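You operate a simulated robot arm through the tools that you are given. There is no shell and no other tool.

The job below is to be done with a simulated robot arm. You get a single attempt, and the scene is never put back.

JOB
Put things in order on the top of the wooden bench. At the end: the blue round brush stands where the skimmer stood; the blue folded cloth is on the orange drip tray; the grey steel mount (marked "No 2") from the top of the wooden bench stands on top of the beige liner box (marked "LINERS"); the skimmer stands where the grey steel mount stood; whatever was shut is shut again. Leave all else as you found it, and nothing knocked over.

The check looks at the end state, three seconds after you hand in, the way a careful person would. Anything else that was tipped, shoved, dropped, spilled or broken makes it a failure. Flat cloth is picked up by pressing the open fingertips on it (5 to 10 N) and closing them slowly along it; thin cloth reads only 2 to 8 mm in the jaws.

ROBOT AND FRAMES
A 7-joint arm with a two-finger gripper, fixed in place. Base frame: the origin is on the floor under the middle of its stand, x ahead of it, y to its left, z up; the work surface is at about z = 0.86. Units: m, rad, N and s.
With the tool pointing down near the work surface it reaches from about 0.34 to 0.72 m from the base axis. Its first joint turns from -1.152 to 1.152 rad. Payload 2.45 kg.
Tool frame: the origin (TCP) lies between the finger pads and is the grasp point; the fingertips stand 0.026 m ahead of it; z points along the fingers, y is the line along which they close. The gripper opens to 0.096 m; its body begins 0.069 m behind the TCP.
Orientation is told as [roll, pitch, yaw] about the base's x, y, z axes, in that order, counted from this pose: with the fingers straight down and closing along the base's y, the tool's x points along the base's -x, its y along +y and its z along -z.

CONTROLS
- The arm moves only by the tool move_arm. Its argument "targets" is a list of rows, each a list of 3 entries, a list of its own where there are three numbers: the shift along the tool's x, y, z in m, then the turn, a rotation vector about the tool's x, y, z in rad, then the opening in per cent of the stroke, from 0 (shut) to 100 (fully open). In form: [[[dx, dy, dz], [ax, ay, az], fingers], ...]. A call has 1 to 20 rows; each row is the pose to reach, as a shift and turn from the pose commanded when the call began, along the tool's axes at that moment. Each row takes 0.2 s and may step no farther than 0.05 m and 0.15 rad from the row before; otherwise, or with a gripper value out of range, the whole call is refused. Where a pose cannot be reached the arm comes as near as it can. A force on the tool above 40 N (or 10 N above the force at the start of the call, whichever is more), or a blocked arm, ends the call early, and 0.2 s more pass. The fingers move at their own pace (about 0.05 m/s each) and stop on an object; they squeeze with about 20 N. The grip force told is the motor's: it shows also when the fingers shut on nothing. Time passes only in rows, and 0.2 s behind the last, so rows that repeat a pose let the fingers close. The reply holds the time, the measured pose of the TCP, the force on the tool along the base axes, the opening and the grip force, in the units named above and with some noise, with the torque about the TCP (base axes, N m) and any sound that the robot's microphone picked up, and new pictures: "views" is both (left out), scene, wrist or none.
- Cameras (640 x 400 px; columns grow to the right, rows downward): "scene" is fixed at [0.1801, -0.4187, 1.4087]; the picture's right is [0.52, -0.86, 0.00], its down [-0.61, -0.37, -0.70] and it looks along [0.60, 0.36, -0.72] (base axes); focal length 306 px, centre (320, 200). "wrist" rides on the gripper at [0.082, 0.003, -0.098] in the tool frame; the picture's right is [-0.04, 1.00, 0.00], its down [-0.73, -0.03, -0.68] and it looks along [-0.68, -0.03, 0.73] (tool axes); focal length 256 px, centre (320, 200). There is no depth. A picture from a camera that has moved, and an enlarged one, comes with that camera's place and axes in the base frame and with its lens.
- close_up(camera, box): a new picture of the part [left, top, right, bottom] of that camera's present view, enlarged. It takes no simulated time.
- finish_job(): hands the job in; it is judged then, once.

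Places have to be worked out from the pictures, the camera data and where the tool is seen. Open the gripper and draw the arm clear of the work before you hand the job in, unless the task says otherwise.

The tools are called after "Request:" as name(argument=value, ...) on one line, values as JSON. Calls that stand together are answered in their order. move_arm: Moves the arm, as the interface text tells. Its arguments: {"type":"object","properties":{"targets":{"type":"array"},"views":{"type":"string","enum":["both","scene","wrist","none"]}},"required":["targets"]} The other tools are called the same way: close_up (camera, box) takes an enlarged picture of a part of a camera's view; finish_job () hands the job in.

At the start:

```text
clock: 0.0
tool_pos: [0.3945, -0.1588, 1.1594]
orientation: [0.001, -0.002, 0.0]
contact_force: [0.1, -0.1, 0.1]
moment: [0.01, -0.01, 0.0]
grip_width: 0.0959
finger_force: 0.1
```

scene: 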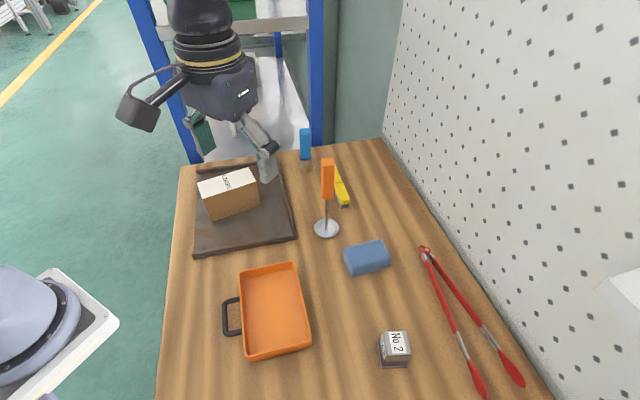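
wrist: 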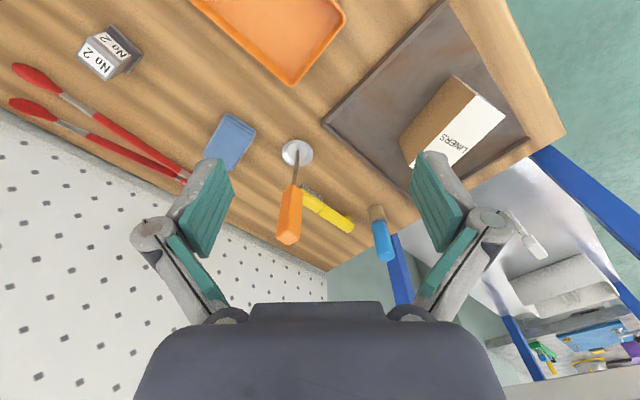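

I see the bench with a liner box on a dark mat, the skimmer (orange handle), the blue round brush, a cloth, the orange tray, the steel mount and tongs. I take close-ups first to identify things before moving.

Request:
close_up(camera="scene", box=[180, 110, 420, 260])

Request:
close_up(camera="scene", box=[200, 230, 440, 380])

Request:
close_up(camera="wrist", box=[200, 60, 540, 270])

Request:
close_up(camera="wrist", box=[0, 0, 350, 220])

```text
2.67 times, centred on (300, 185) of scene
camera zoom: at [0.1801, -0.4187, 1.4087], right [0.52, -0.86, 0.0], down [-0.61, -0.37, -0.7], along [0.6, 0.36, -0.72], focal length 817 px, centre (373, 240)
```

zoom: 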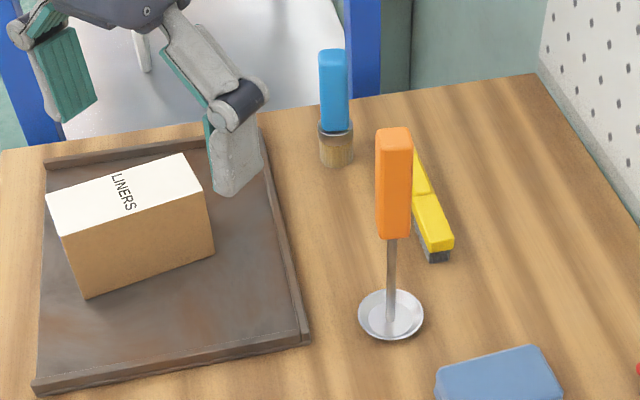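

```text
2.67 times, centred on (320, 305) of scene
camera zoom: at [0.1801, -0.4187, 1.4087], right [0.52, -0.86, 0.0], down [-0.61, -0.37, -0.7], along [0.6, 0.36, -0.72], focal length 817 px, centre (320, -80)
```

zoom: 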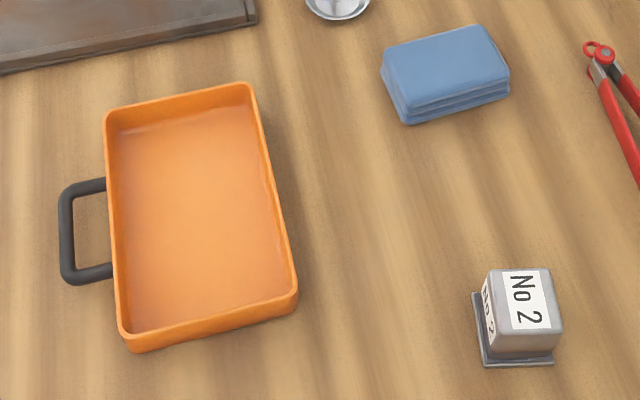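

```text
1.88 times, centred on (370, 165) of wrist
camera zoom: at [0.3135, -0.1564, 1.2563], right [0.04, 1.0, 0.0], down [0.73, -0.03, 0.68], along [0.68, -0.03, -0.73], focal length 482 px, centre (226, 266)
```

zoom: 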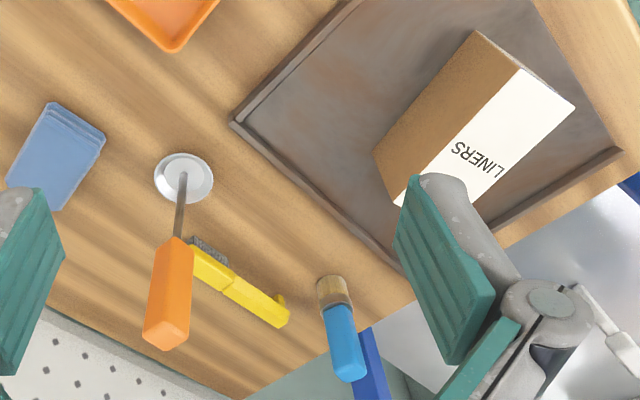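

```text
1.82 times, centred on (175, 110) of wrist
camera zoom: at [0.3135, -0.1564, 1.2563], right [0.04, 1.0, 0.0], down [0.73, -0.03, 0.68], along [0.68, -0.03, -0.73], focal length 465 px, centre (584, 364)
```

zoom: 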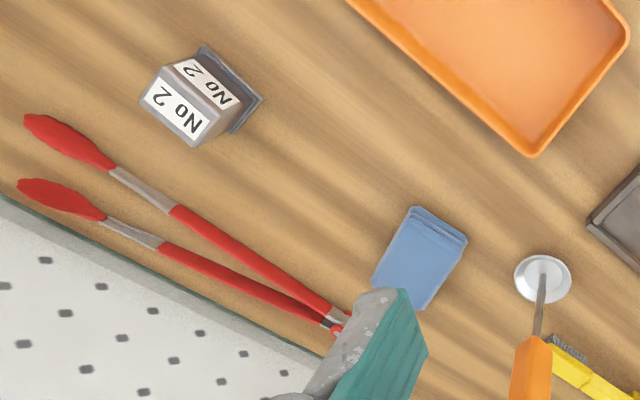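

The mount's base plate appears to be at about (0.394, -0.431), turned about 34°. I estimate the skimmer at (0.57, -0.20), the brush at (0.72, -0.05), and the box top centre at (0.51, 0.02, 0.943). I go above the mount with the fingers lined up to check it with the wrist camera.

Request:
move_arm(targets=[[[0, -0.04, 0.005], [0, 0, 0.14], 100], [[0, -0.08, 0.01], [0, 0, 0.28], 100], [[0, -0.12, 0.015], [0, 0, 0.42], 100], [[0, -0.16, 0.02], [0, 0, 0.56], 100], [[0, -0.2, 0.03], [0, 0, 0.7], 100], [[0, -0.24, 0.045], [0, 0, 0.84], 100], [[0, -0.272, 0.06], [0, 0, 0.977], 100], [[0, -0.272, 0.06], [0, 0, 0.977], 100]])

```text
clock: 1.8
tool_pos: [0.3961, -0.4314, 1.0972]
orientation: [-0.001, 0.0, -0.978]
contact_force: [0.2, -0.1, 0.1]
moment: [0.01, -0.03, 0.01]
grip_width: 0.0962
finger_force: 0.0
camera wrist: at [0.3537, -0.3631, 1.1945], right [0.85, 0.52, 0.0], down [0.38, -0.63, 0.68], along [0.36, -0.58, -0.73], focal length 256 px, centre (320, 200)
```

scene: 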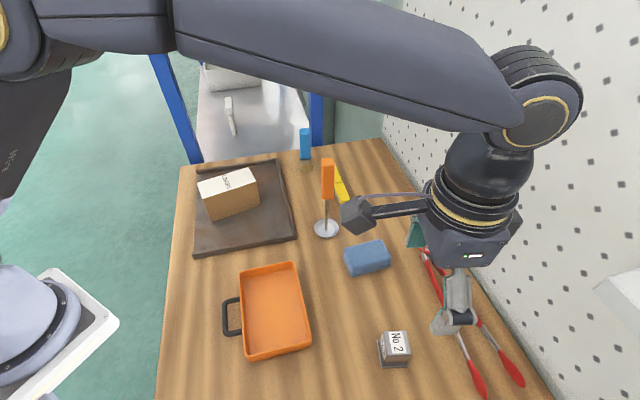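
wrist: 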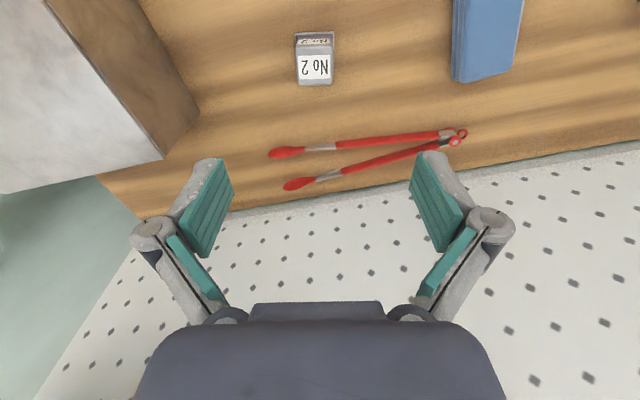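

The wrist view shows the mount squarely aligned and also a box-like thing at the bench's near right end, which I need to avoid. I zoom in on both.

Request:
close_up(camera="wrist", box=[250, 0, 390, 100])

Request:
close_up(camera="wrist", box=[0, 0, 240, 200])

Request:
close_up(camera="scene", box=[350, 300, 450, 380])

```text
4.00 times, centred on (320, 50) of wrist
camera zoom: at [0.3537, -0.3631, 1.1945], right [0.85, 0.52, 0.0], down [0.38, -0.63, 0.68], along [0.36, -0.58, -0.73], focal length 1024 px, centre (320, 800)
```

zoom: 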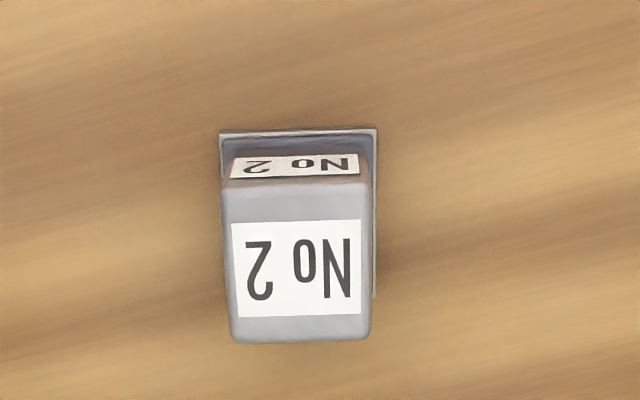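

```text
2.00 times, centred on (120, 100) of wrist
camera zoom: at [0.3537, -0.3631, 1.1945], right [0.85, 0.52, 0.0], down [0.38, -0.63, 0.68], along [0.36, -0.58, -0.73], focal length 512 px, centre (720, 400)
```

zoom: 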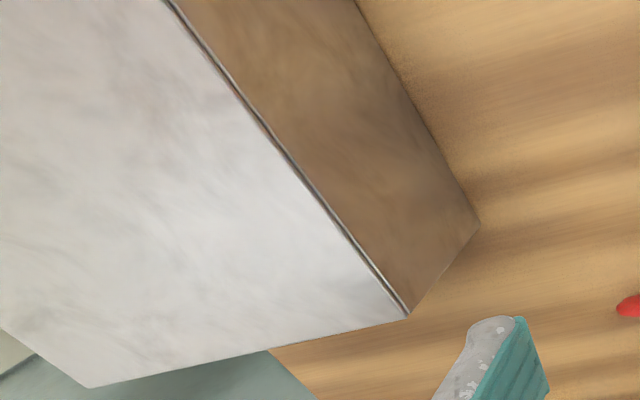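

```text
5.00 times, centred on (400, 340) of scene
camera zoom: at [0.1801, -0.4187, 1.4087], right [0.52, -0.86, 0.0], down [-0.61, -0.37, -0.7], along [0.6, 0.36, -0.72], focal length 1532 px, centre (-80, -500)
```

zoom: 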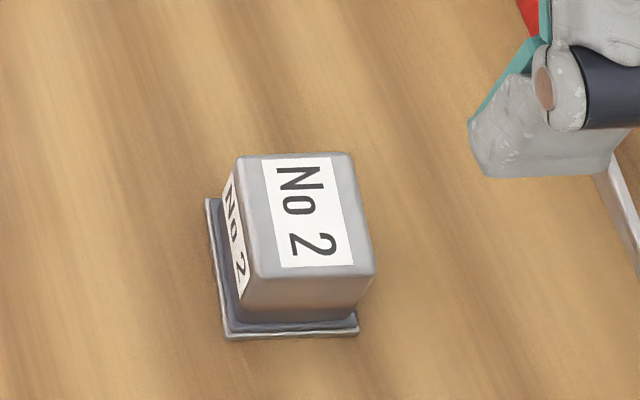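

The mount is a 36 mm block on a 44 mm plate, its top at about z = 0.909, centred some 3 mm / -5 mm off the tool axis; so its place is (0.391, -0.432). I descend around it with the fingers open.

Request:
move_arm(targets=[[[0.0026, -0.005, 0.04], [0, 0, 0], 100], [[0.0026, -0.005, 0.08], [0, 0, 0], 100], [[0.0026, -0.005, 0.12], [0, 0, 0], 100], [[0.0026, -0.005, 0.16], [0, 0, 0], 100], [[0.0026, -0.005, 0.19], [0, 0, 0], 100], [[0.0026, -0.005, 0.201], [0, 0, 0], 100], [[0.0026, -0.005, 0.201], [0, 0, 0], 100]])

```text
clock: 3.4
tool_pos: [0.3894, -0.4307, 0.8979]
orientation: [-0.001, 0.0, -0.977]
contact_force: [0.5, 0.2, -0.5]
moment: [0.0, 0.01, -0.02]
grip_width: 0.0958
finger_force: 0.0
camera wrist: at [0.3474, -0.3627, 0.9965], right [0.85, 0.53, 0.0], down [0.39, -0.62, 0.68], along [0.36, -0.58, -0.73], focal length 256 px, centre (320, 200)
```

scene: 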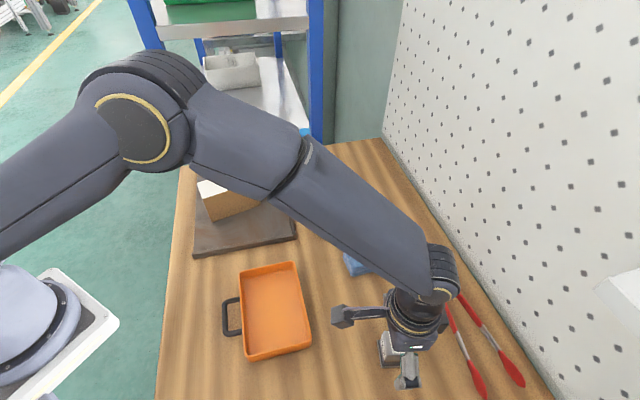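
wrist: 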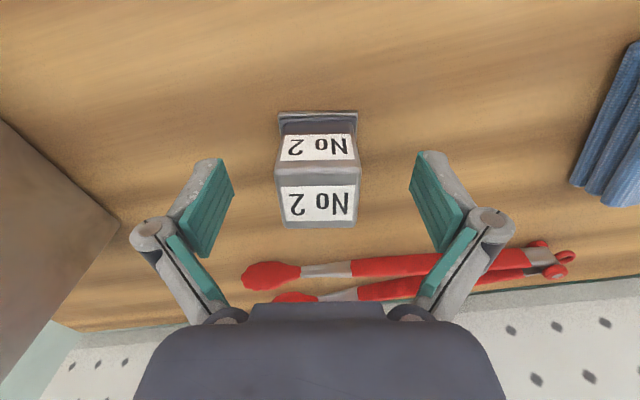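

The block sits centred between the open pads with no contact. I close on it and look at the grip.

Request:
move_arm(targets=[[[0, 0, 0], [0, 0, 0], 0], [[0, 0, 0], [0, 0, 0], 0], [[0, 0, 0], [0, 0, 0], 0], [[0, 0, 0], [0, 0, 0], 0], [[0, 0, 0], [0, 0, 0], 0], [[0, 0, 0], [0, 0, 0], 0]], views="wrist")

```text
clock: 4.8
tool_pos: [0.3881, -0.4315, 0.8985]
orientation: [0.0, -0.001, -0.978]
contact_force: [-1.7, 0.1, -0.1]
moment: [0.01, 0.01, 0.02]
grip_width: 0.0376
finger_force: 20.4
camera wrist: at [0.3472, -0.3628, 0.9969], right [0.85, 0.53, 0.0], down [0.39, -0.62, 0.68], along [0.36, -0.58, -0.73], focal length 256 px, centre (320, 200)
```

wrist: 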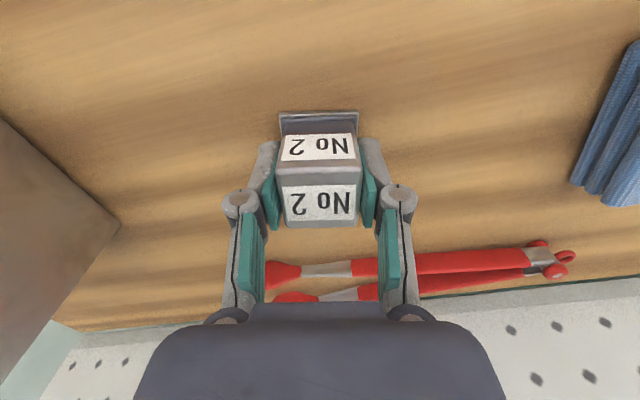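

Grip is firm at 37.6 mm. I lift straight up and check that the mount comes along.

Request:
move_arm(targets=[[[0, 0, -0.01], [0, 0, 0], 0], [[0, 0, -0.03], [0, 0, 0], 0], [[0, 0, -0.07], [0, 0, 0], 0], [[0, 0, -0.11], [0, 0, 0], 0], [[0, 0, -0.15], [0, 0, 0], 0], [[0, 0, -0.19], [0, 0, 0], 0], [[0, 0, -0.23], [0, 0, 0], 0], [[0, 0, -0.25], [0, 0, 0], 0], [[0, 0, -0.25], [0, 0, 0], 0]])

```text
clock: 6.8
tool_pos: [0.39, -0.4318, 1.1478]
orientation: [-0.001, 0.0, -0.977]
contact_force: [-0.1, -0.8, -2.8]
moment: [-0.01, 0.0, -0.02]
grip_width: 0.0376
finger_force: 19.8
camera wrist: at [0.3481, -0.3628, 1.2458], right [0.85, 0.53, 0.0], down [0.39, -0.62, 0.68], along [0.36, -0.58, -0.73], focal length 256 px, centre (320, 200)
```

scene: 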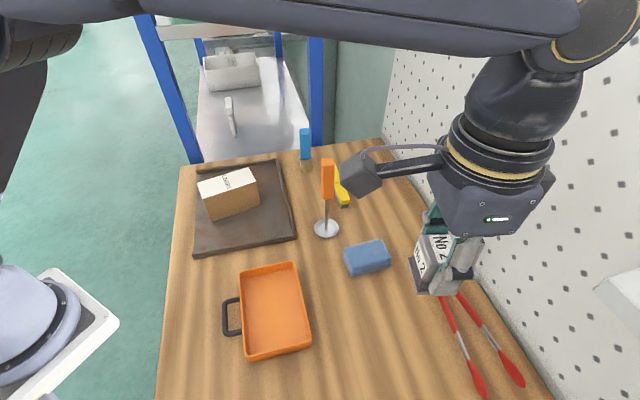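
wrist: 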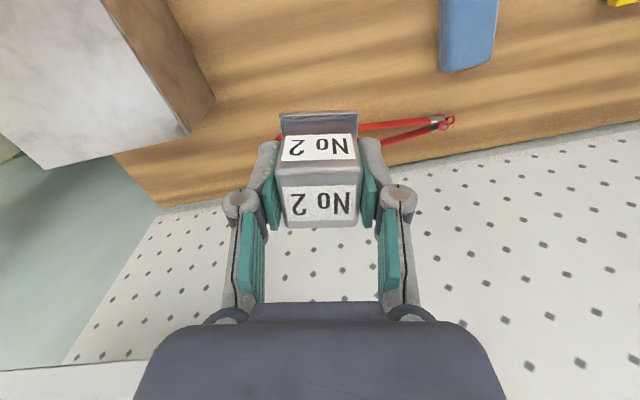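

The mount is held and clear (about 2.8 N). I carry it high across to above the liner box, turning it towards the box's direction.

Request:
move_arm(targets=[[[0.0282, 0.0321, 0], [0, 0, -0.04], 0], [[0.0565, 0.0642, 0], [0, 0, -0.08], 0], [[0.0847, 0.0963, 0], [0, 0, -0.12], 0], [[0.113, 0.1284, 0], [0, 0, -0.16], 0], [[0.1412, 0.1605, 0], [0, 0, -0.2], 0], [[0.1695, 0.1925, 0], [0, 0, -0.24], 0], [[0.1977, 0.2246, 0], [0, 0, -0.28], 0], [[0.226, 0.2567, 0], [0, 0, -0.32], 0], [[0.2542, 0.2888, 0], [0, 0, -0.36], 0], [[0.2825, 0.3209, 0.005], [0, 0, -0.4], 0], [[0.3107, 0.353, 0.01], [0, 0, -0.437], 0], [[0.3107, 0.353, 0.01], [0, 0, -0.437], 0]])

```text
clock: 9.4
tool_pos: [0.5096, 0.0235, 1.1383]
orientation: [0.0, 0.0, -0.539]
contact_force: [0.4, 0.2, -1.4]
moment: [-0.04, 0.03, 0.02]
grip_width: 0.0377
finger_force: 19.9
camera wrist: at [0.4426, 0.0677, 1.2361], right [0.55, 0.84, 0.0], down [0.61, -0.4, 0.68], along [0.57, -0.37, -0.73], focal length 256 px, centre (320, 200)
```

scene: 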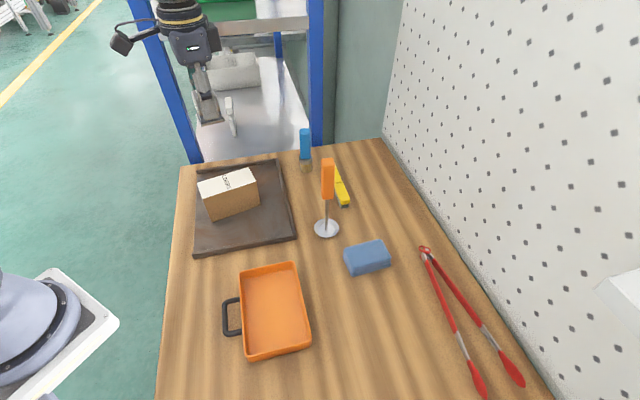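
wrist: 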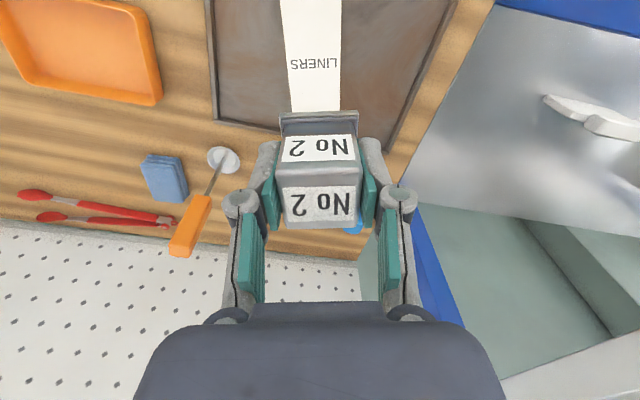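

The box top lies ahead of the held mount in the wrist picture. I zoom in to pin down its edges.

Request:
close_up(camera="wrist", box=[220, 0, 420, 125])

Request:
close_up(camera="scene", box=[180, 150, 310, 260])

```text
3.20 times, centred on (320, 62) of wrist
camera zoom: at [0.4426, 0.0677, 1.2361], right [0.55, 0.84, 0.0], down [0.61, -0.4, 0.68], along [0.57, -0.37, -0.73], focal length 819 px, centre (320, 640)
```

zoom: 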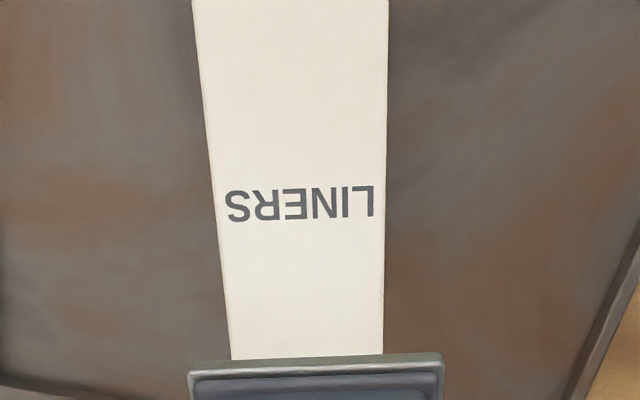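

```text
3.64 times, centred on (245, 205) of scene
camera zoom: at [0.1802, -0.4186, 1.4087], right [0.52, -0.86, 0.0], down [-0.61, -0.37, -0.7], along [0.6, 0.36, -0.72], focal length 1114 px, centre (593, 182)
```

zoom: 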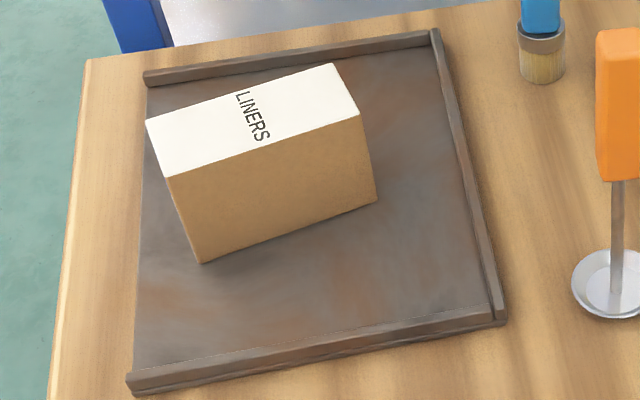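

The box top runs parallel to the gripper, with its centre line 7 mm towards tool -y; the box top is 56 mm wide at z ≈ 0.943. I shift by that and lower to about 1 cm above the top.

Request:
move_arm(targets=[[[0, -0.0067, 0.03], [0, 0, 0], 0], [[0, -0.0067, 0.065], [0, 0, 0], 0], [[0, -0.0067, 0.1], [0, 0, 0], 0], [[0, -0.0067, 0.125], [0, 0, 0], 0], [[0, -0.0067, 0.145], [0, 0, 0], 0], [[0, -0.0067, 0.145], [0, 0, 0], 0]])

Request:
close_up(camera="scene", box=[170, 110, 310, 230])

Request:
close_up(camera="wrist", box=[220, 40, 420, 240])

```text
clock: 10.8
tool_pos: [0.5047, 0.0178, 0.9898]
orientation: [-0.001, 0.0, -0.539]
contact_force: [0.4, 0.3, -2.6]
moment: [0.01, 0.0, 0.01]
grip_width: 0.0378
finger_force: 19.7
camera wrist: at [0.4377, 0.0617, 1.0882], right [0.55, 0.84, 0.0], down [0.61, -0.4, 0.68], along [0.57, -0.37, -0.73], focal length 256 px, centre (320, 200)
```

scene: 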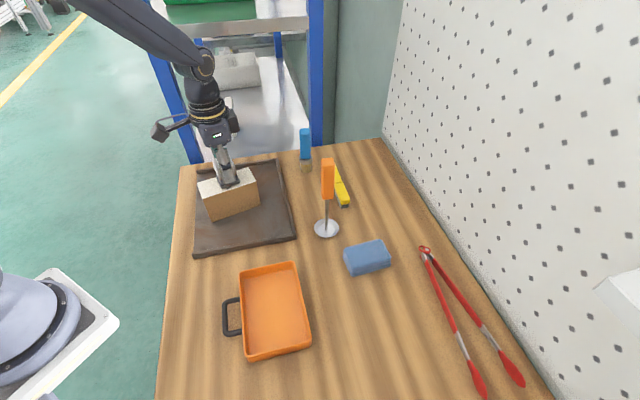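
wrist: 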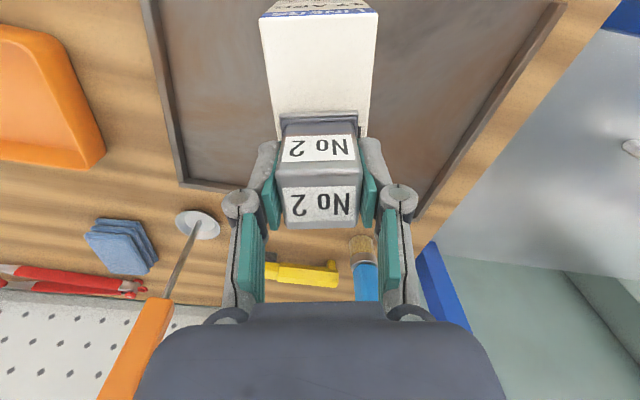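

```text
3.33 times, centred on (240, 170) of scene
camera zoom: at [0.1802, -0.4187, 1.4087], right [0.52, -0.86, 0.0], down [-0.61, -0.37, -0.7], along [0.6, 0.36, -0.72], focal length 1022 px, centre (587, 300)
```

zoom: 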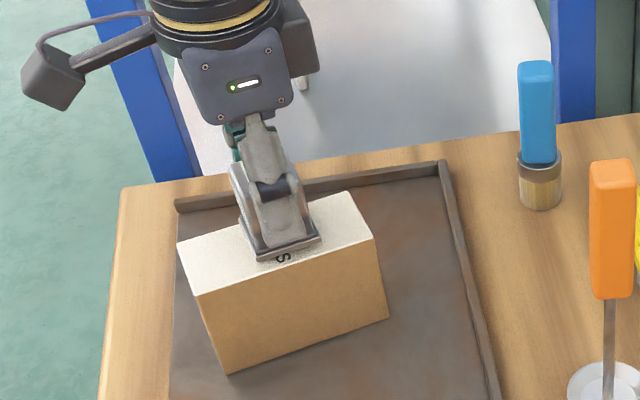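

```text
2.00 times, centred on (320, 140) of wrist
camera zoom: at [0.4377, 0.0617, 1.0882], right [0.55, 0.84, 0.0], down [0.61, -0.4, 0.68], along [0.57, -0.37, -0.73], focal length 512 px, centre (320, 320)
```

zoom: 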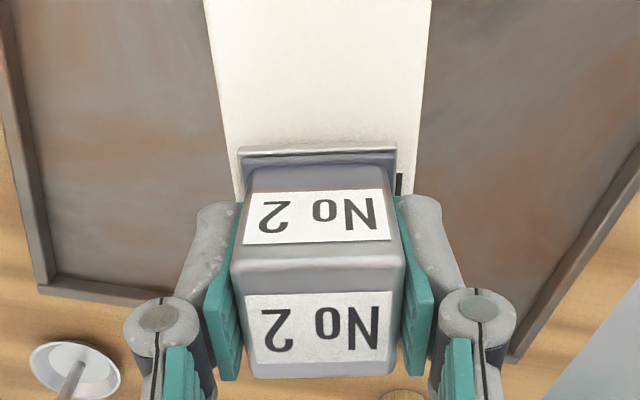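

The mount sits centred over the box top with about 1 cm to go. I lower in small steps and watch the force.

Request:
move_arm(targets=[[[0, 0, 0.003], [0, 0, 0], 0], [[0, 0, 0.005], [0, 0, 0], 0], [[0, 0, 0.006], [0, 0, 0], 0], [[0, 0, 0.006], [0, 0, 0], 0]], views="none")

Request:
close_up(camera="scene", box=[190, 150, 270, 220])

```text
clock: 11.8
tool_pos: [0.5045, 0.0177, 0.9852]
orientation: [0.0, 0.001, -0.542]
contact_force: [0.4, 0.1, -3.3]
moment: [0.01, 0.02, 0.0]
grip_width: 0.0379
finger_force: 19.8
```

```text
5.71 times, centred on (230, 185) of scene
camera zoom: at [0.1802, -0.4187, 1.4087], right [0.52, -0.86, 0.0], down [-0.61, -0.37, -0.7], along [0.6, 0.36, -0.72], focal length 1751 px, centre (834, 286)
```

zoom: 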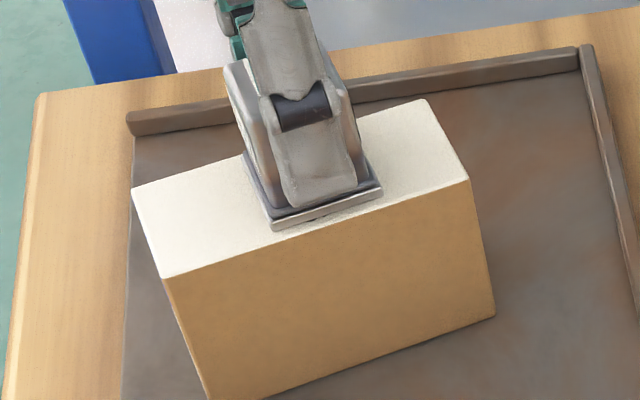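

The plate is well inside the box edges and nearly touching. I lower a few more millimetres in 1 mm steps.

Request:
move_arm(targets=[[[0, 0, 0.001], [0, 0, 0], 0], [[0, 0, 0.002], [0, 0, 0], 0], [[0, 0, 0.003], [0, 0, 0], 0], [[0, 0, 0.003], [0, 0, 0], 0]], views="none")

Request:
close_up(camera="scene", box=[190, 150, 270, 220])

```text
clock: 12.8
tool_pos: [0.5045, 0.0175, 0.9844]
orientation: [0.0, -0.002, -0.54]
contact_force: [2.1, -2.5, 13.5]
moment: [-0.06, -0.05, -0.02]
grip_width: 0.038
finger_force: 20.1
```

```text
5.71 times, centred on (230, 185) of scene
camera zoom: at [0.18, -0.4187, 1.4087], right [0.52, -0.86, 0.0], down [-0.61, -0.37, -0.7], along [0.6, 0.36, -0.72], focal length 1751 px, centre (834, 286)
```

zoom: 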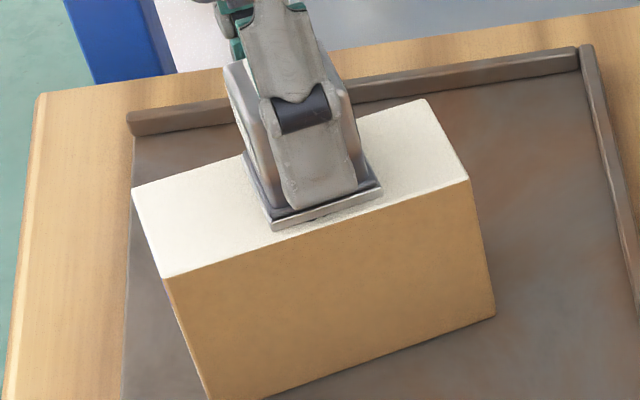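

The mount is resting on the box (about 16 N). I ease the pressure off, open the fingers gently, and then rise.

Request:
move_arm(targets=[[[0, 0, -0.002], [0, 0, 0], 0], [[0, 0, -0.002], [0, 0, 0], 45], [[0, 0, -0.002], [0, 0, 0], 52], [[0, 0, -0.002], [0, 0, 0], 60], [[0, 0, -0.002], [0, 0, 0], 70], [[0, 0, -0.002], [0, 0, 0], 70]])

```text
clock: 14.2
tool_pos: [0.5048, 0.0179, 0.9861]
orientation: [0.0, -0.001, -0.539]
contact_force: [-0.7, 0.1, 0.4]
moment: [0.01, 0.02, 0.01]
grip_width: 0.0672
finger_force: 0.0
camera wrist: at [0.437, 0.0615, 1.0843], right [0.55, 0.84, 0.0], down [0.61, -0.4, 0.68], along [0.57, -0.37, -0.73], focal length 256 px, centre (320, 200)
```

scene: 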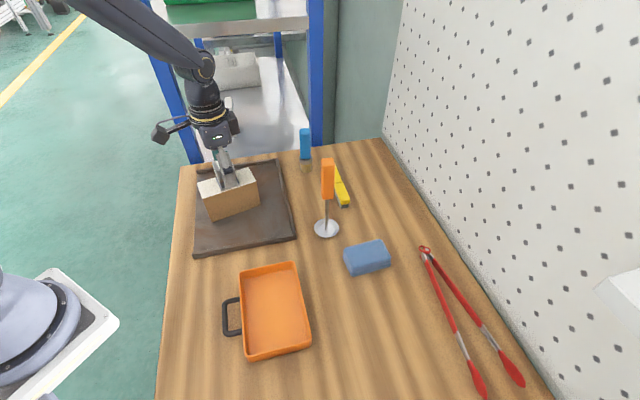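
wrist: 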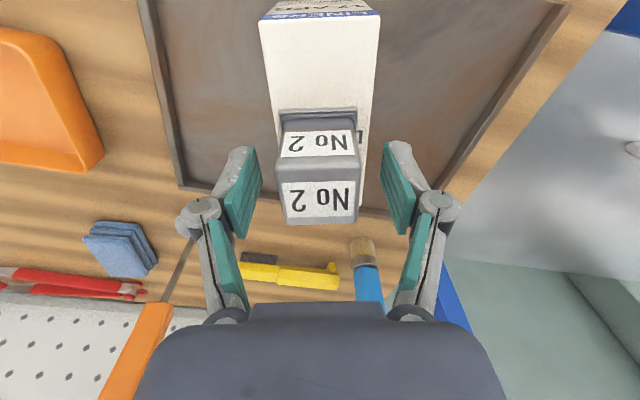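

The mount stands free on the box. I rise straight up clear of it.

Request:
move_arm(targets=[[[0, 0, -0.02], [0, 0, 0], 75], [[0, 0, -0.06], [0, 0, 0], 100], [[0, 0, -0.1], [0, 0, 0], 100], [[0, 0, -0.14], [0, 0, 0], 100], [[0, 0, -0.18], [0, 0, 0], 100], [[0, 0, -0.18], [0, 0, 0], 100]])

Request:
close_up(camera="scene", box=[180, 120, 360, 250])

Request:
close_up(camera="wrist", box=[60, 90, 320, 300])

```text
clock: 15.6
tool_pos: [0.5048, 0.0146, 1.1665]
orientation: [0.001, 0.0, -0.542]
contact_force: [-0.3, -0.1, 0.0]
moment: [-0.01, 0.01, -0.04]
grip_width: 0.096
finger_force: 0.1
camera wrist: at [0.4379, 0.0587, 1.2654], right [0.55, 0.84, 0.0], down [0.61, -0.4, 0.68], along [0.57, -0.37, -0.73], focal length 256 px, centre (320, 200)
```

scene: 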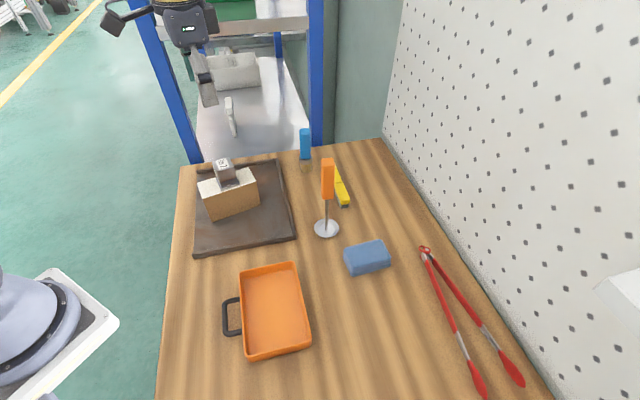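
wrist: 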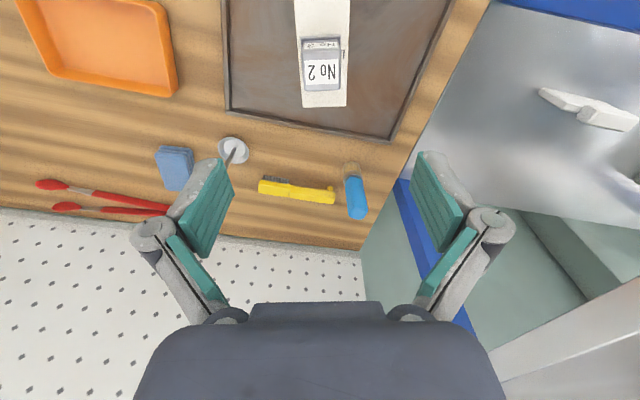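

```text
3.08 times, centred on (270, 185) of scene
camera zoom: at [0.1801, -0.4187, 1.4087], right [0.52, -0.86, 0.0], down [-0.61, -0.37, -0.7], along [0.6, 0.36, -0.72], focal length 943 px, centre (474, 246)
```

zoom: 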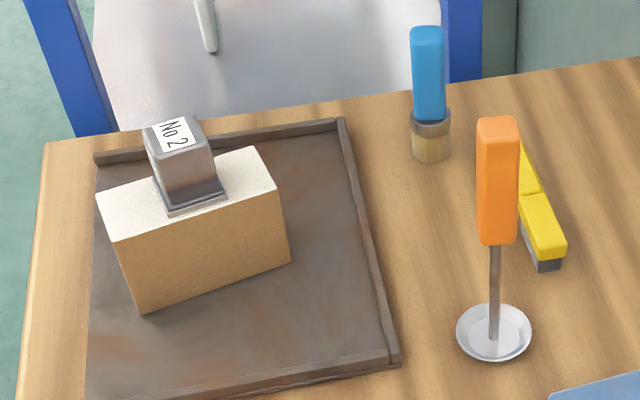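

```text
1.90 times, centred on (190, 195) of wrist
camera zoom: at [0.4379, 0.0587, 1.2654], right [0.55, 0.84, 0.0], down [0.61, -0.4, 0.68], along [0.57, -0.37, -0.73], focal length 488 px, centre (568, 210)
```

zoom: 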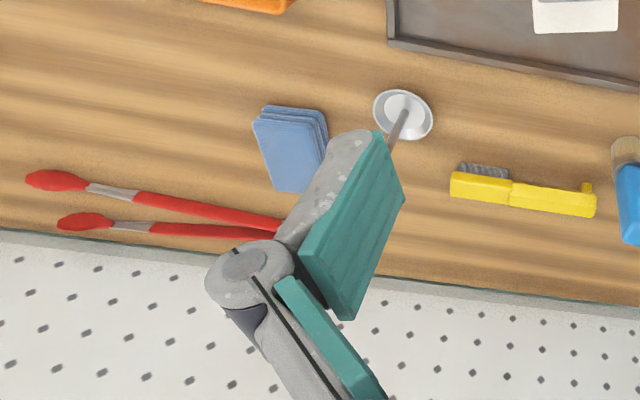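

The mount stands nicely on the box. Next I check the skimmer handle's shape and facing with a tighter scene close-up.

Request:
close_up(camera="scene", box=[295, 150, 365, 245])

Request:
close_up(camera="scene", box=[280, 115, 340, 185])

```text
4.21 times, centred on (330, 198) of scene
camera zoom: at [0.1801, -0.4187, 1.4087], right [0.52, -0.86, 0.0], down [-0.61, -0.37, -0.7], along [0.6, 0.36, -0.72], focal length 1290 px, centre (278, 210)
```

zoom: 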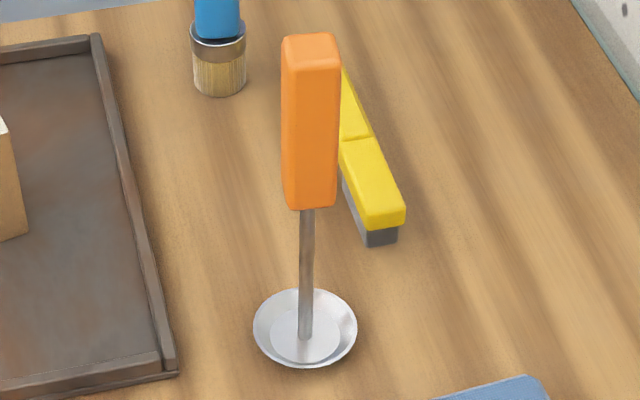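

```text
5.71 times, centred on (310, 150) of scene
camera zoom: at [0.1801, -0.4187, 1.4087], right [0.52, -0.86, 0.0], down [-0.61, -0.37, -0.7], along [0.6, 0.36, -0.72], focal length 1751 px, centre (377, 486)
```

zoom: 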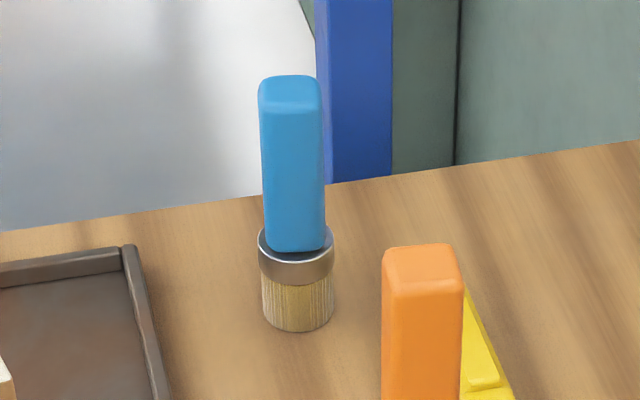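

The handle is box-shaped, with one face turned roughly toward the scene camera. I move high above the skimmer with the yaw near -60° for a precise view.

Request:
move_arm(targets=[[[-0.028, -0.031, 0], [0, 0, 0.1], 100], [[-0.056, -0.062, 0], [0, 0, 0.2], 100], [[-0.084, -0.093, 0], [0, 0, 0.3], 100], [[-0.112, -0.124, 0], [0, 0, 0.4], 100], [[-0.1397, -0.1552, 0], [0, 0, 0.5], 100], [[-0.1397, -0.1552, 0], [0, 0, 0.5], 100]])

Request:
close_up(camera="wrist", box=[220, 0, 420, 180])

```text
clock: 17.0
tool_pos: [0.543, -0.1892, 1.1648]
orientation: [0.001, 0.0, -1.042]
contact_force: [-1.3, -0.3, 0.4]
moment: [-0.01, 0.01, -0.02]
grip_width: 0.0959
finger_force: 0.1
camera wrist: at [0.5051, -0.118, 1.2626], right [0.88, 0.47, 0.0], down [0.34, -0.65, 0.68], along [0.32, -0.6, -0.73], focal length 256 px, centre (320, 200)
```

scene: 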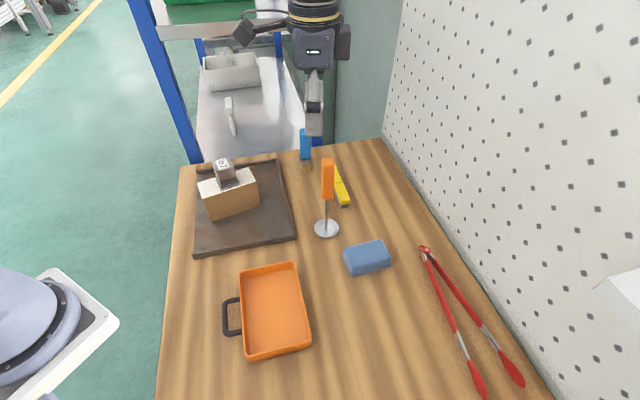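
wrist: 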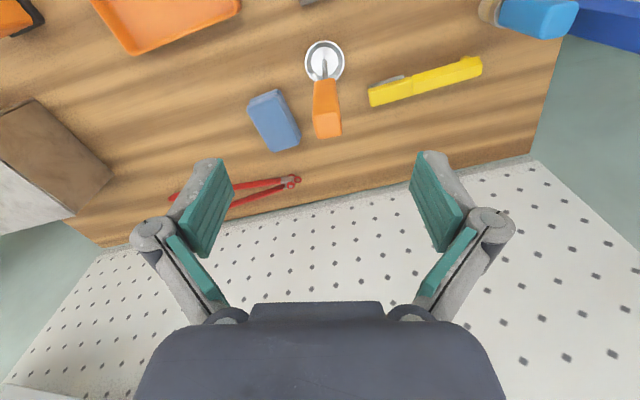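

```text
2.22 times, centred on (320, 90) of wrist
camera zoom: at [0.5051, -0.118, 1.2626], right [0.88, 0.47, 0.0], down [0.34, -0.65, 0.68], along [0.32, -0.6, -0.73], focal length 569 px, centre (320, 444)
```

zoom: 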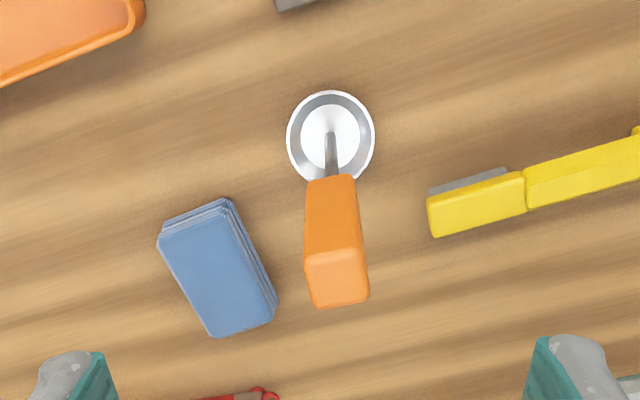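

The skimmer dish and handle line up vertically at tool offset (-0.022, +0.0055), i.e. about (0.559, -0.205), with the handle turned about 5°. I shift, trim the yaw, and descend so the pads surround the handle.

Request:
move_arm(targets=[[[-0.0219, 0.0055, 0.0], [0, 0, -0.095], 100], [[-0.0219, 0.0055, 0.03], [0, 0, -0.095], 100], [[-0.0219, 0.0055, 0.07], [0, 0, -0.095], 100], [[-0.0219, 0.0055, 0.11], [0, 0, -0.095], 100], [[-0.0219, 0.0055, 0.145], [0, 0, -0.095], 100], [[-0.0219, 0.0055, 0.16], [0, 0, -0.095], 100], [[-0.0219, 0.0055, 0.16], [0, 0, -0.095], 100]])

Request:
close_up(camera="wrist", box=[200, 60, 440, 260])

```text
clock: 18.6
tool_pos: [0.5592, -0.2039, 1.0074]
orientation: [0.001, 0.0, -0.946]
contact_force: [0.5, -0.7, 0.5]
moment: [0.01, 0.0, 0.02]
grip_width: 0.0962
finger_force: 0.2
camera wrist: at [0.5143, -0.1364, 1.1046], right [0.83, 0.55, 0.0], down [0.41, -0.61, 0.68], along [0.38, -0.57, -0.73], focal length 256 px, centre (320, 200)
```

scene: 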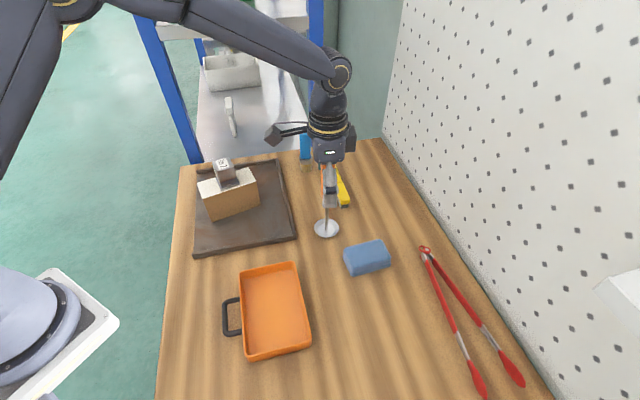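
wrist: 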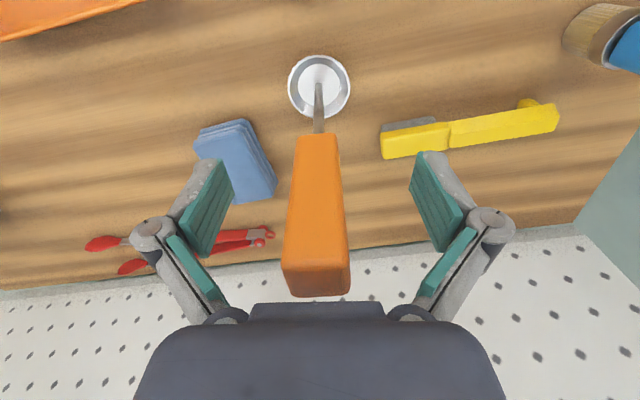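

```text
2.00 times, centred on (320, 160) of wrist
camera zoom: at [0.5143, -0.1364, 1.1046], right [0.83, 0.55, 0.0], down [0.41, -0.61, 0.68], along [0.38, -0.57, -0.73], focal length 512 px, centre (320, 280)
```

zoom: 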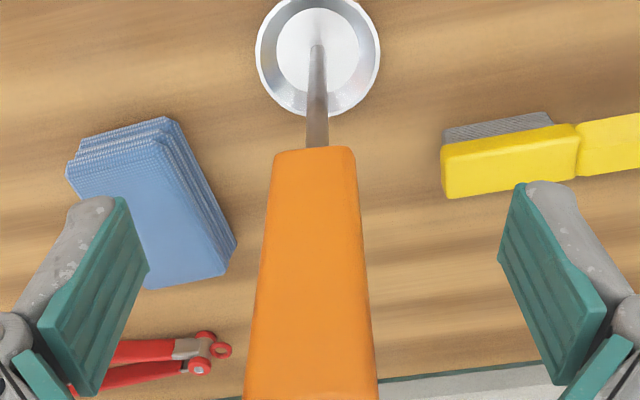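

The handle is centred and square between the pads. I close slowly on it, then read the grip.

Request:
move_arm(targets=[[[0, 0, 0], [0, 0, 0], 60], [[0, 0, 0], [0, 0, 0], 40], [[0, 0, 0], [0, 0, 0], 30], [[0, 0, 0], [0, 0, 0], 20], [[0, 0, 0], [0, 0, 0], 0], [[0, 0, 0], [0, 0, 0], 0], [[0, 0, 0], [0, 0, 0], 0]], views="wrist")

```text
clock: 20.2
tool_pos: [0.5586, -0.2046, 1.0074]
orientation: [-0.001, 0.0, -0.944]
contact_force: [-0.5, 0.2, 1.4]
moment: [-0.01, 0.07, 0.01]
grip_width: 0.0233
finger_force: 19.4
camera wrist: at [0.5143, -0.1363, 1.1049], right [0.83, 0.55, 0.0], down [0.41, -0.61, 0.68], along [0.38, -0.57, -0.73], focal length 256 px, centre (320, 200)
```

wrist: 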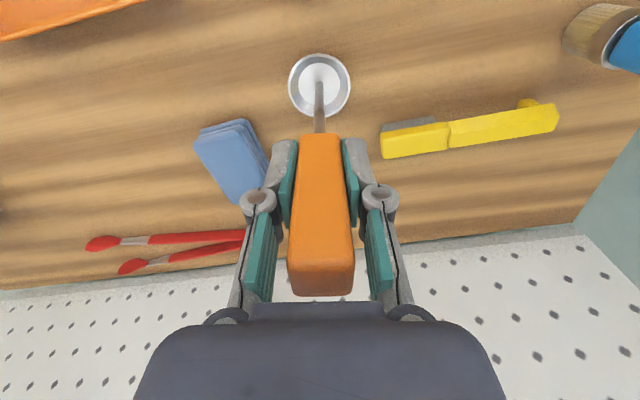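

Grip is good at 23 mm and the dish is directly below the TCP. I lift it 10 cm and carry it over to the mount's old place at (0.390, -0.432).

Request:
move_arm(targets=[[[0, 0, -0.015], [0, 0, 0], 0], [[0, 0, -0.05], [0, 0, 0], 0], [[0, 0, -0.085], [0, 0, 0], 0], [[0, 0, -0.1], [0, 0, 0], 0], [[-0.0122, -0.0386, -0.1], [0, 0, 0], 0], [[-0.0245, -0.0772, -0.1], [0, 0, 0], 0], [[-0.0367, -0.1158, -0.1], [0, 0, 0], 0], [[-0.0489, -0.1544, -0.1], [0, 0, 0], 0], [[-0.0611, -0.193, -0.1], [0, 0, 0], 0], [[-0.0734, -0.2316, -0.1], [0, 0, 0], 0], [[-0.0856, -0.2702, -0.1], [0, 0, 0], 0], [[-0.0856, -0.2702, -0.1], [0, 0, 0], 0]])

```text
clock: 22.8
tool_pos: [0.3924, -0.4351, 1.107]
orientation: [0.0, 0.0, -0.946]
contact_force: [-0.1, -0.1, -1.6]
moment: [0.01, 0.02, -0.01]
grip_width: 0.0235
finger_force: 19.6
camera wrist: at [0.3477, -0.3684, 1.205], right [0.83, 0.55, 0.0], down [0.41, -0.61, 0.68], along [0.38, -0.57, -0.73], focal length 256 px, centre (320, 200)
```

scene: 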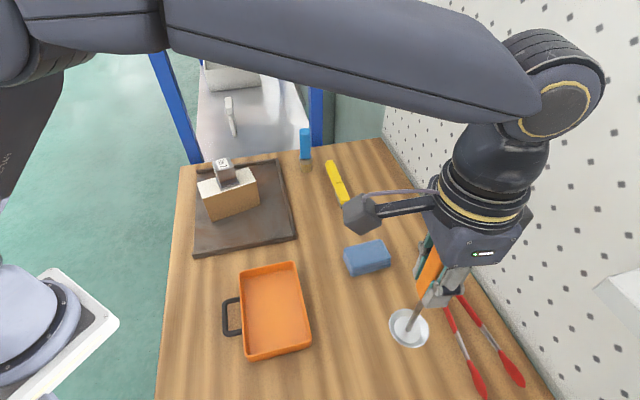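
wrist: 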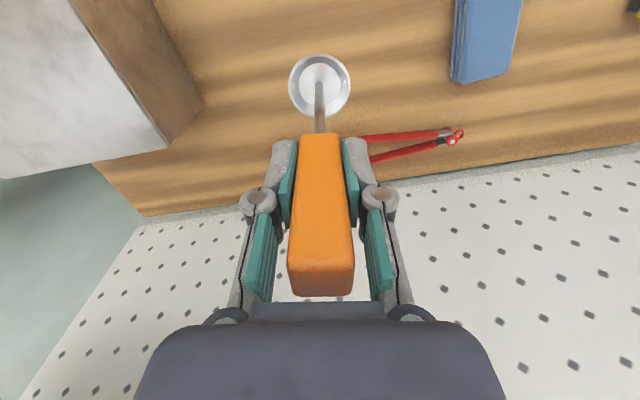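

The skimmer hangs straight, at 10 cm height, a few millimetres off target. I correct and lower to about 5 mm above the bench.

Request:
move_arm(targets=[[[0.0036, 0.0, 0.02], [0, 0, 0], 0], [[0.0036, 0.0, 0.05], [0, 0, 0], 0], [[0.0036, 0.0, 0.075], [0, 0, 0], 0], [[0.0036, 0.0, 0.09], [0, 0, 0], 0], [[0.0036, 0.0, 0.095], [0, 0, 0], 0], [[0.0036, 0.0, 0.095], [0, 0, 0], 0]])

Request:
close_up(camera="scene", box=[350, 280, 450, 380])

```text
clock: 24.2
tool_pos: [0.3881, -0.4294, 1.0103]
orientation: [0.001, 0.001, -0.945]
contact_force: [-0.5, 0.4, -0.8]
moment: [-0.02, -0.02, -0.03]
grip_width: 0.0234
finger_force: 20.2
camera wrist: at [0.3437, -0.3622, 1.1074], right [0.83, 0.55, 0.0], down [0.41, -0.61, 0.68], along [0.38, -0.57, -0.73], focal length 256 px, centre (320, 200)
```

scene: 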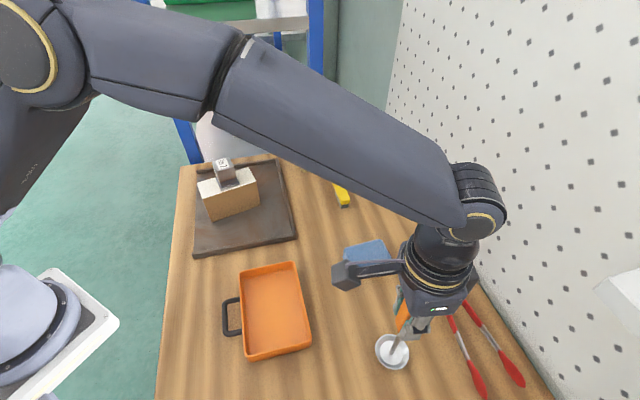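
wrist: 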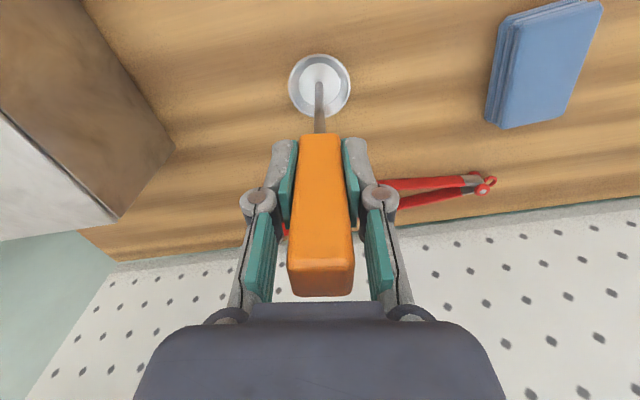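

```text
4.00 times, centred on (400, 330) of scene
camera zoom: at [0.1802, -0.4187, 1.4087], right [0.52, -0.86, 0.0], down [-0.61, -0.37, -0.7], along [0.6, 0.36, -0.72], focal length 1226 px, centre (0, -320)
```

zoom: 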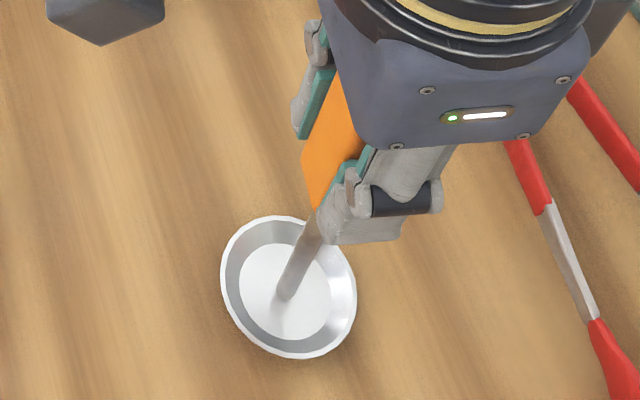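

The dish matches the mount's old image position almost exactly. I lower the last millimetres slowly, watching the force.

Request:
move_arm(targets=[[[0, 0, 0.002], [0, 0, 0], 0], [[0, 0, 0.003], [0, 0, 0], 0], [[0, 0, 0.004], [0, 0, 0], 0], [[0, 0, 0.005], [0, 0, 0], 0], [[0, 0, 0.005], [0, 0, 0], 0]], views="none")

```text
clock: 25.4
tool_pos: [0.3901, -0.4298, 1.007]
orientation: [-0.001, -0.003, -0.946]
contact_force: [-3.0, 0.7, 15.2]
moment: [0.06, 0.13, -0.01]
grip_width: 0.0238
finger_force: 19.6
```

It's touching the bench (about 15 N). I relieve the pressure by 1.5 mm and open the fingers in small steps so the skimmer isn't nudged.

Request:
move_arm(targets=[[[0, 0, -0.001], [0, 0, 0], 0], [[0, 0, -0.0015], [0, 0, 0], 0], [[0, 0, -0.0015], [0, 0, 0], 24], [[0, 0, -0.0015], [0, 0, 0], 27], [[0, 0, -0.0015], [0, 0, 0], 30], [[0, 0, -0.0015], [0, 0, 0], 35], [[0, 0, -0.0015], [0, 0, 0], 45], [[0, 0, -0.0015], [0, 0, 0], 60], [[0, 0, -0.0015], [0, 0, 0], 80], [[0, 0, -0.0015], [0, 0, 0], 80]])

Request:
close_up(camera="wrist", box=[180, 30, 460, 320])

```text
clock: 27.6
tool_pos: [0.3894, -0.4284, 1.0073]
orientation: [-0.001, 0.001, -0.946]
contact_force: [-0.3, 1.2, 0.1]
moment: [-0.02, 0.0, 0.03]
grip_width: 0.0769
finger_force: 0.2
camera wrist: at [0.3451, -0.3616, 1.1045], right [0.83, 0.55, 0.0], down [0.41, -0.61, 0.68], along [0.38, -0.57, -0.73], focal length 256 px, centre (320, 200)
```

scene: 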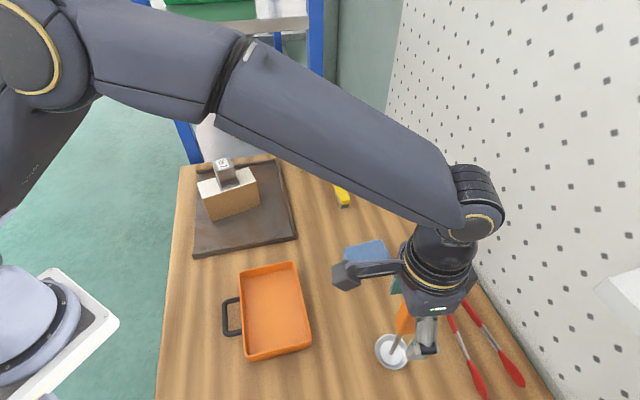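
wrist: 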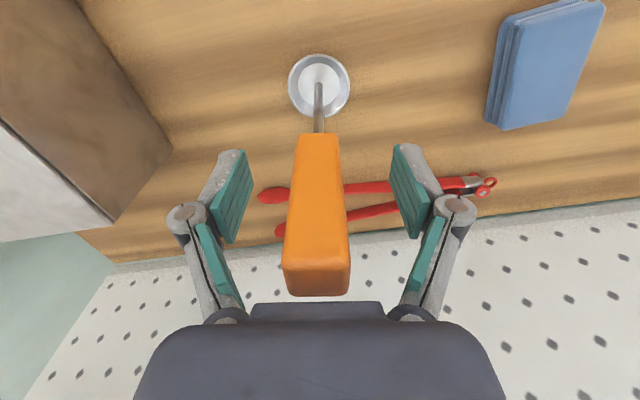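

```text
1.38 times, centred on (320, 175) of wrist
camera zoom: at [0.3451, -0.3616, 1.1045], right [0.83, 0.55, 0.0], down [0.41, -0.61, 0.68], along [0.38, -0.57, -0.73], focal length 353 px, centre (320, 234)
```

zoom: 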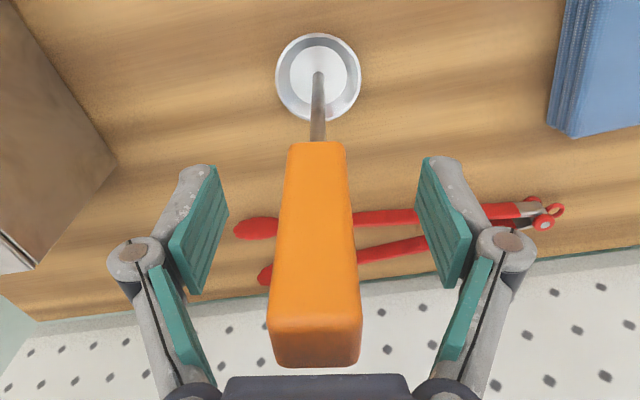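

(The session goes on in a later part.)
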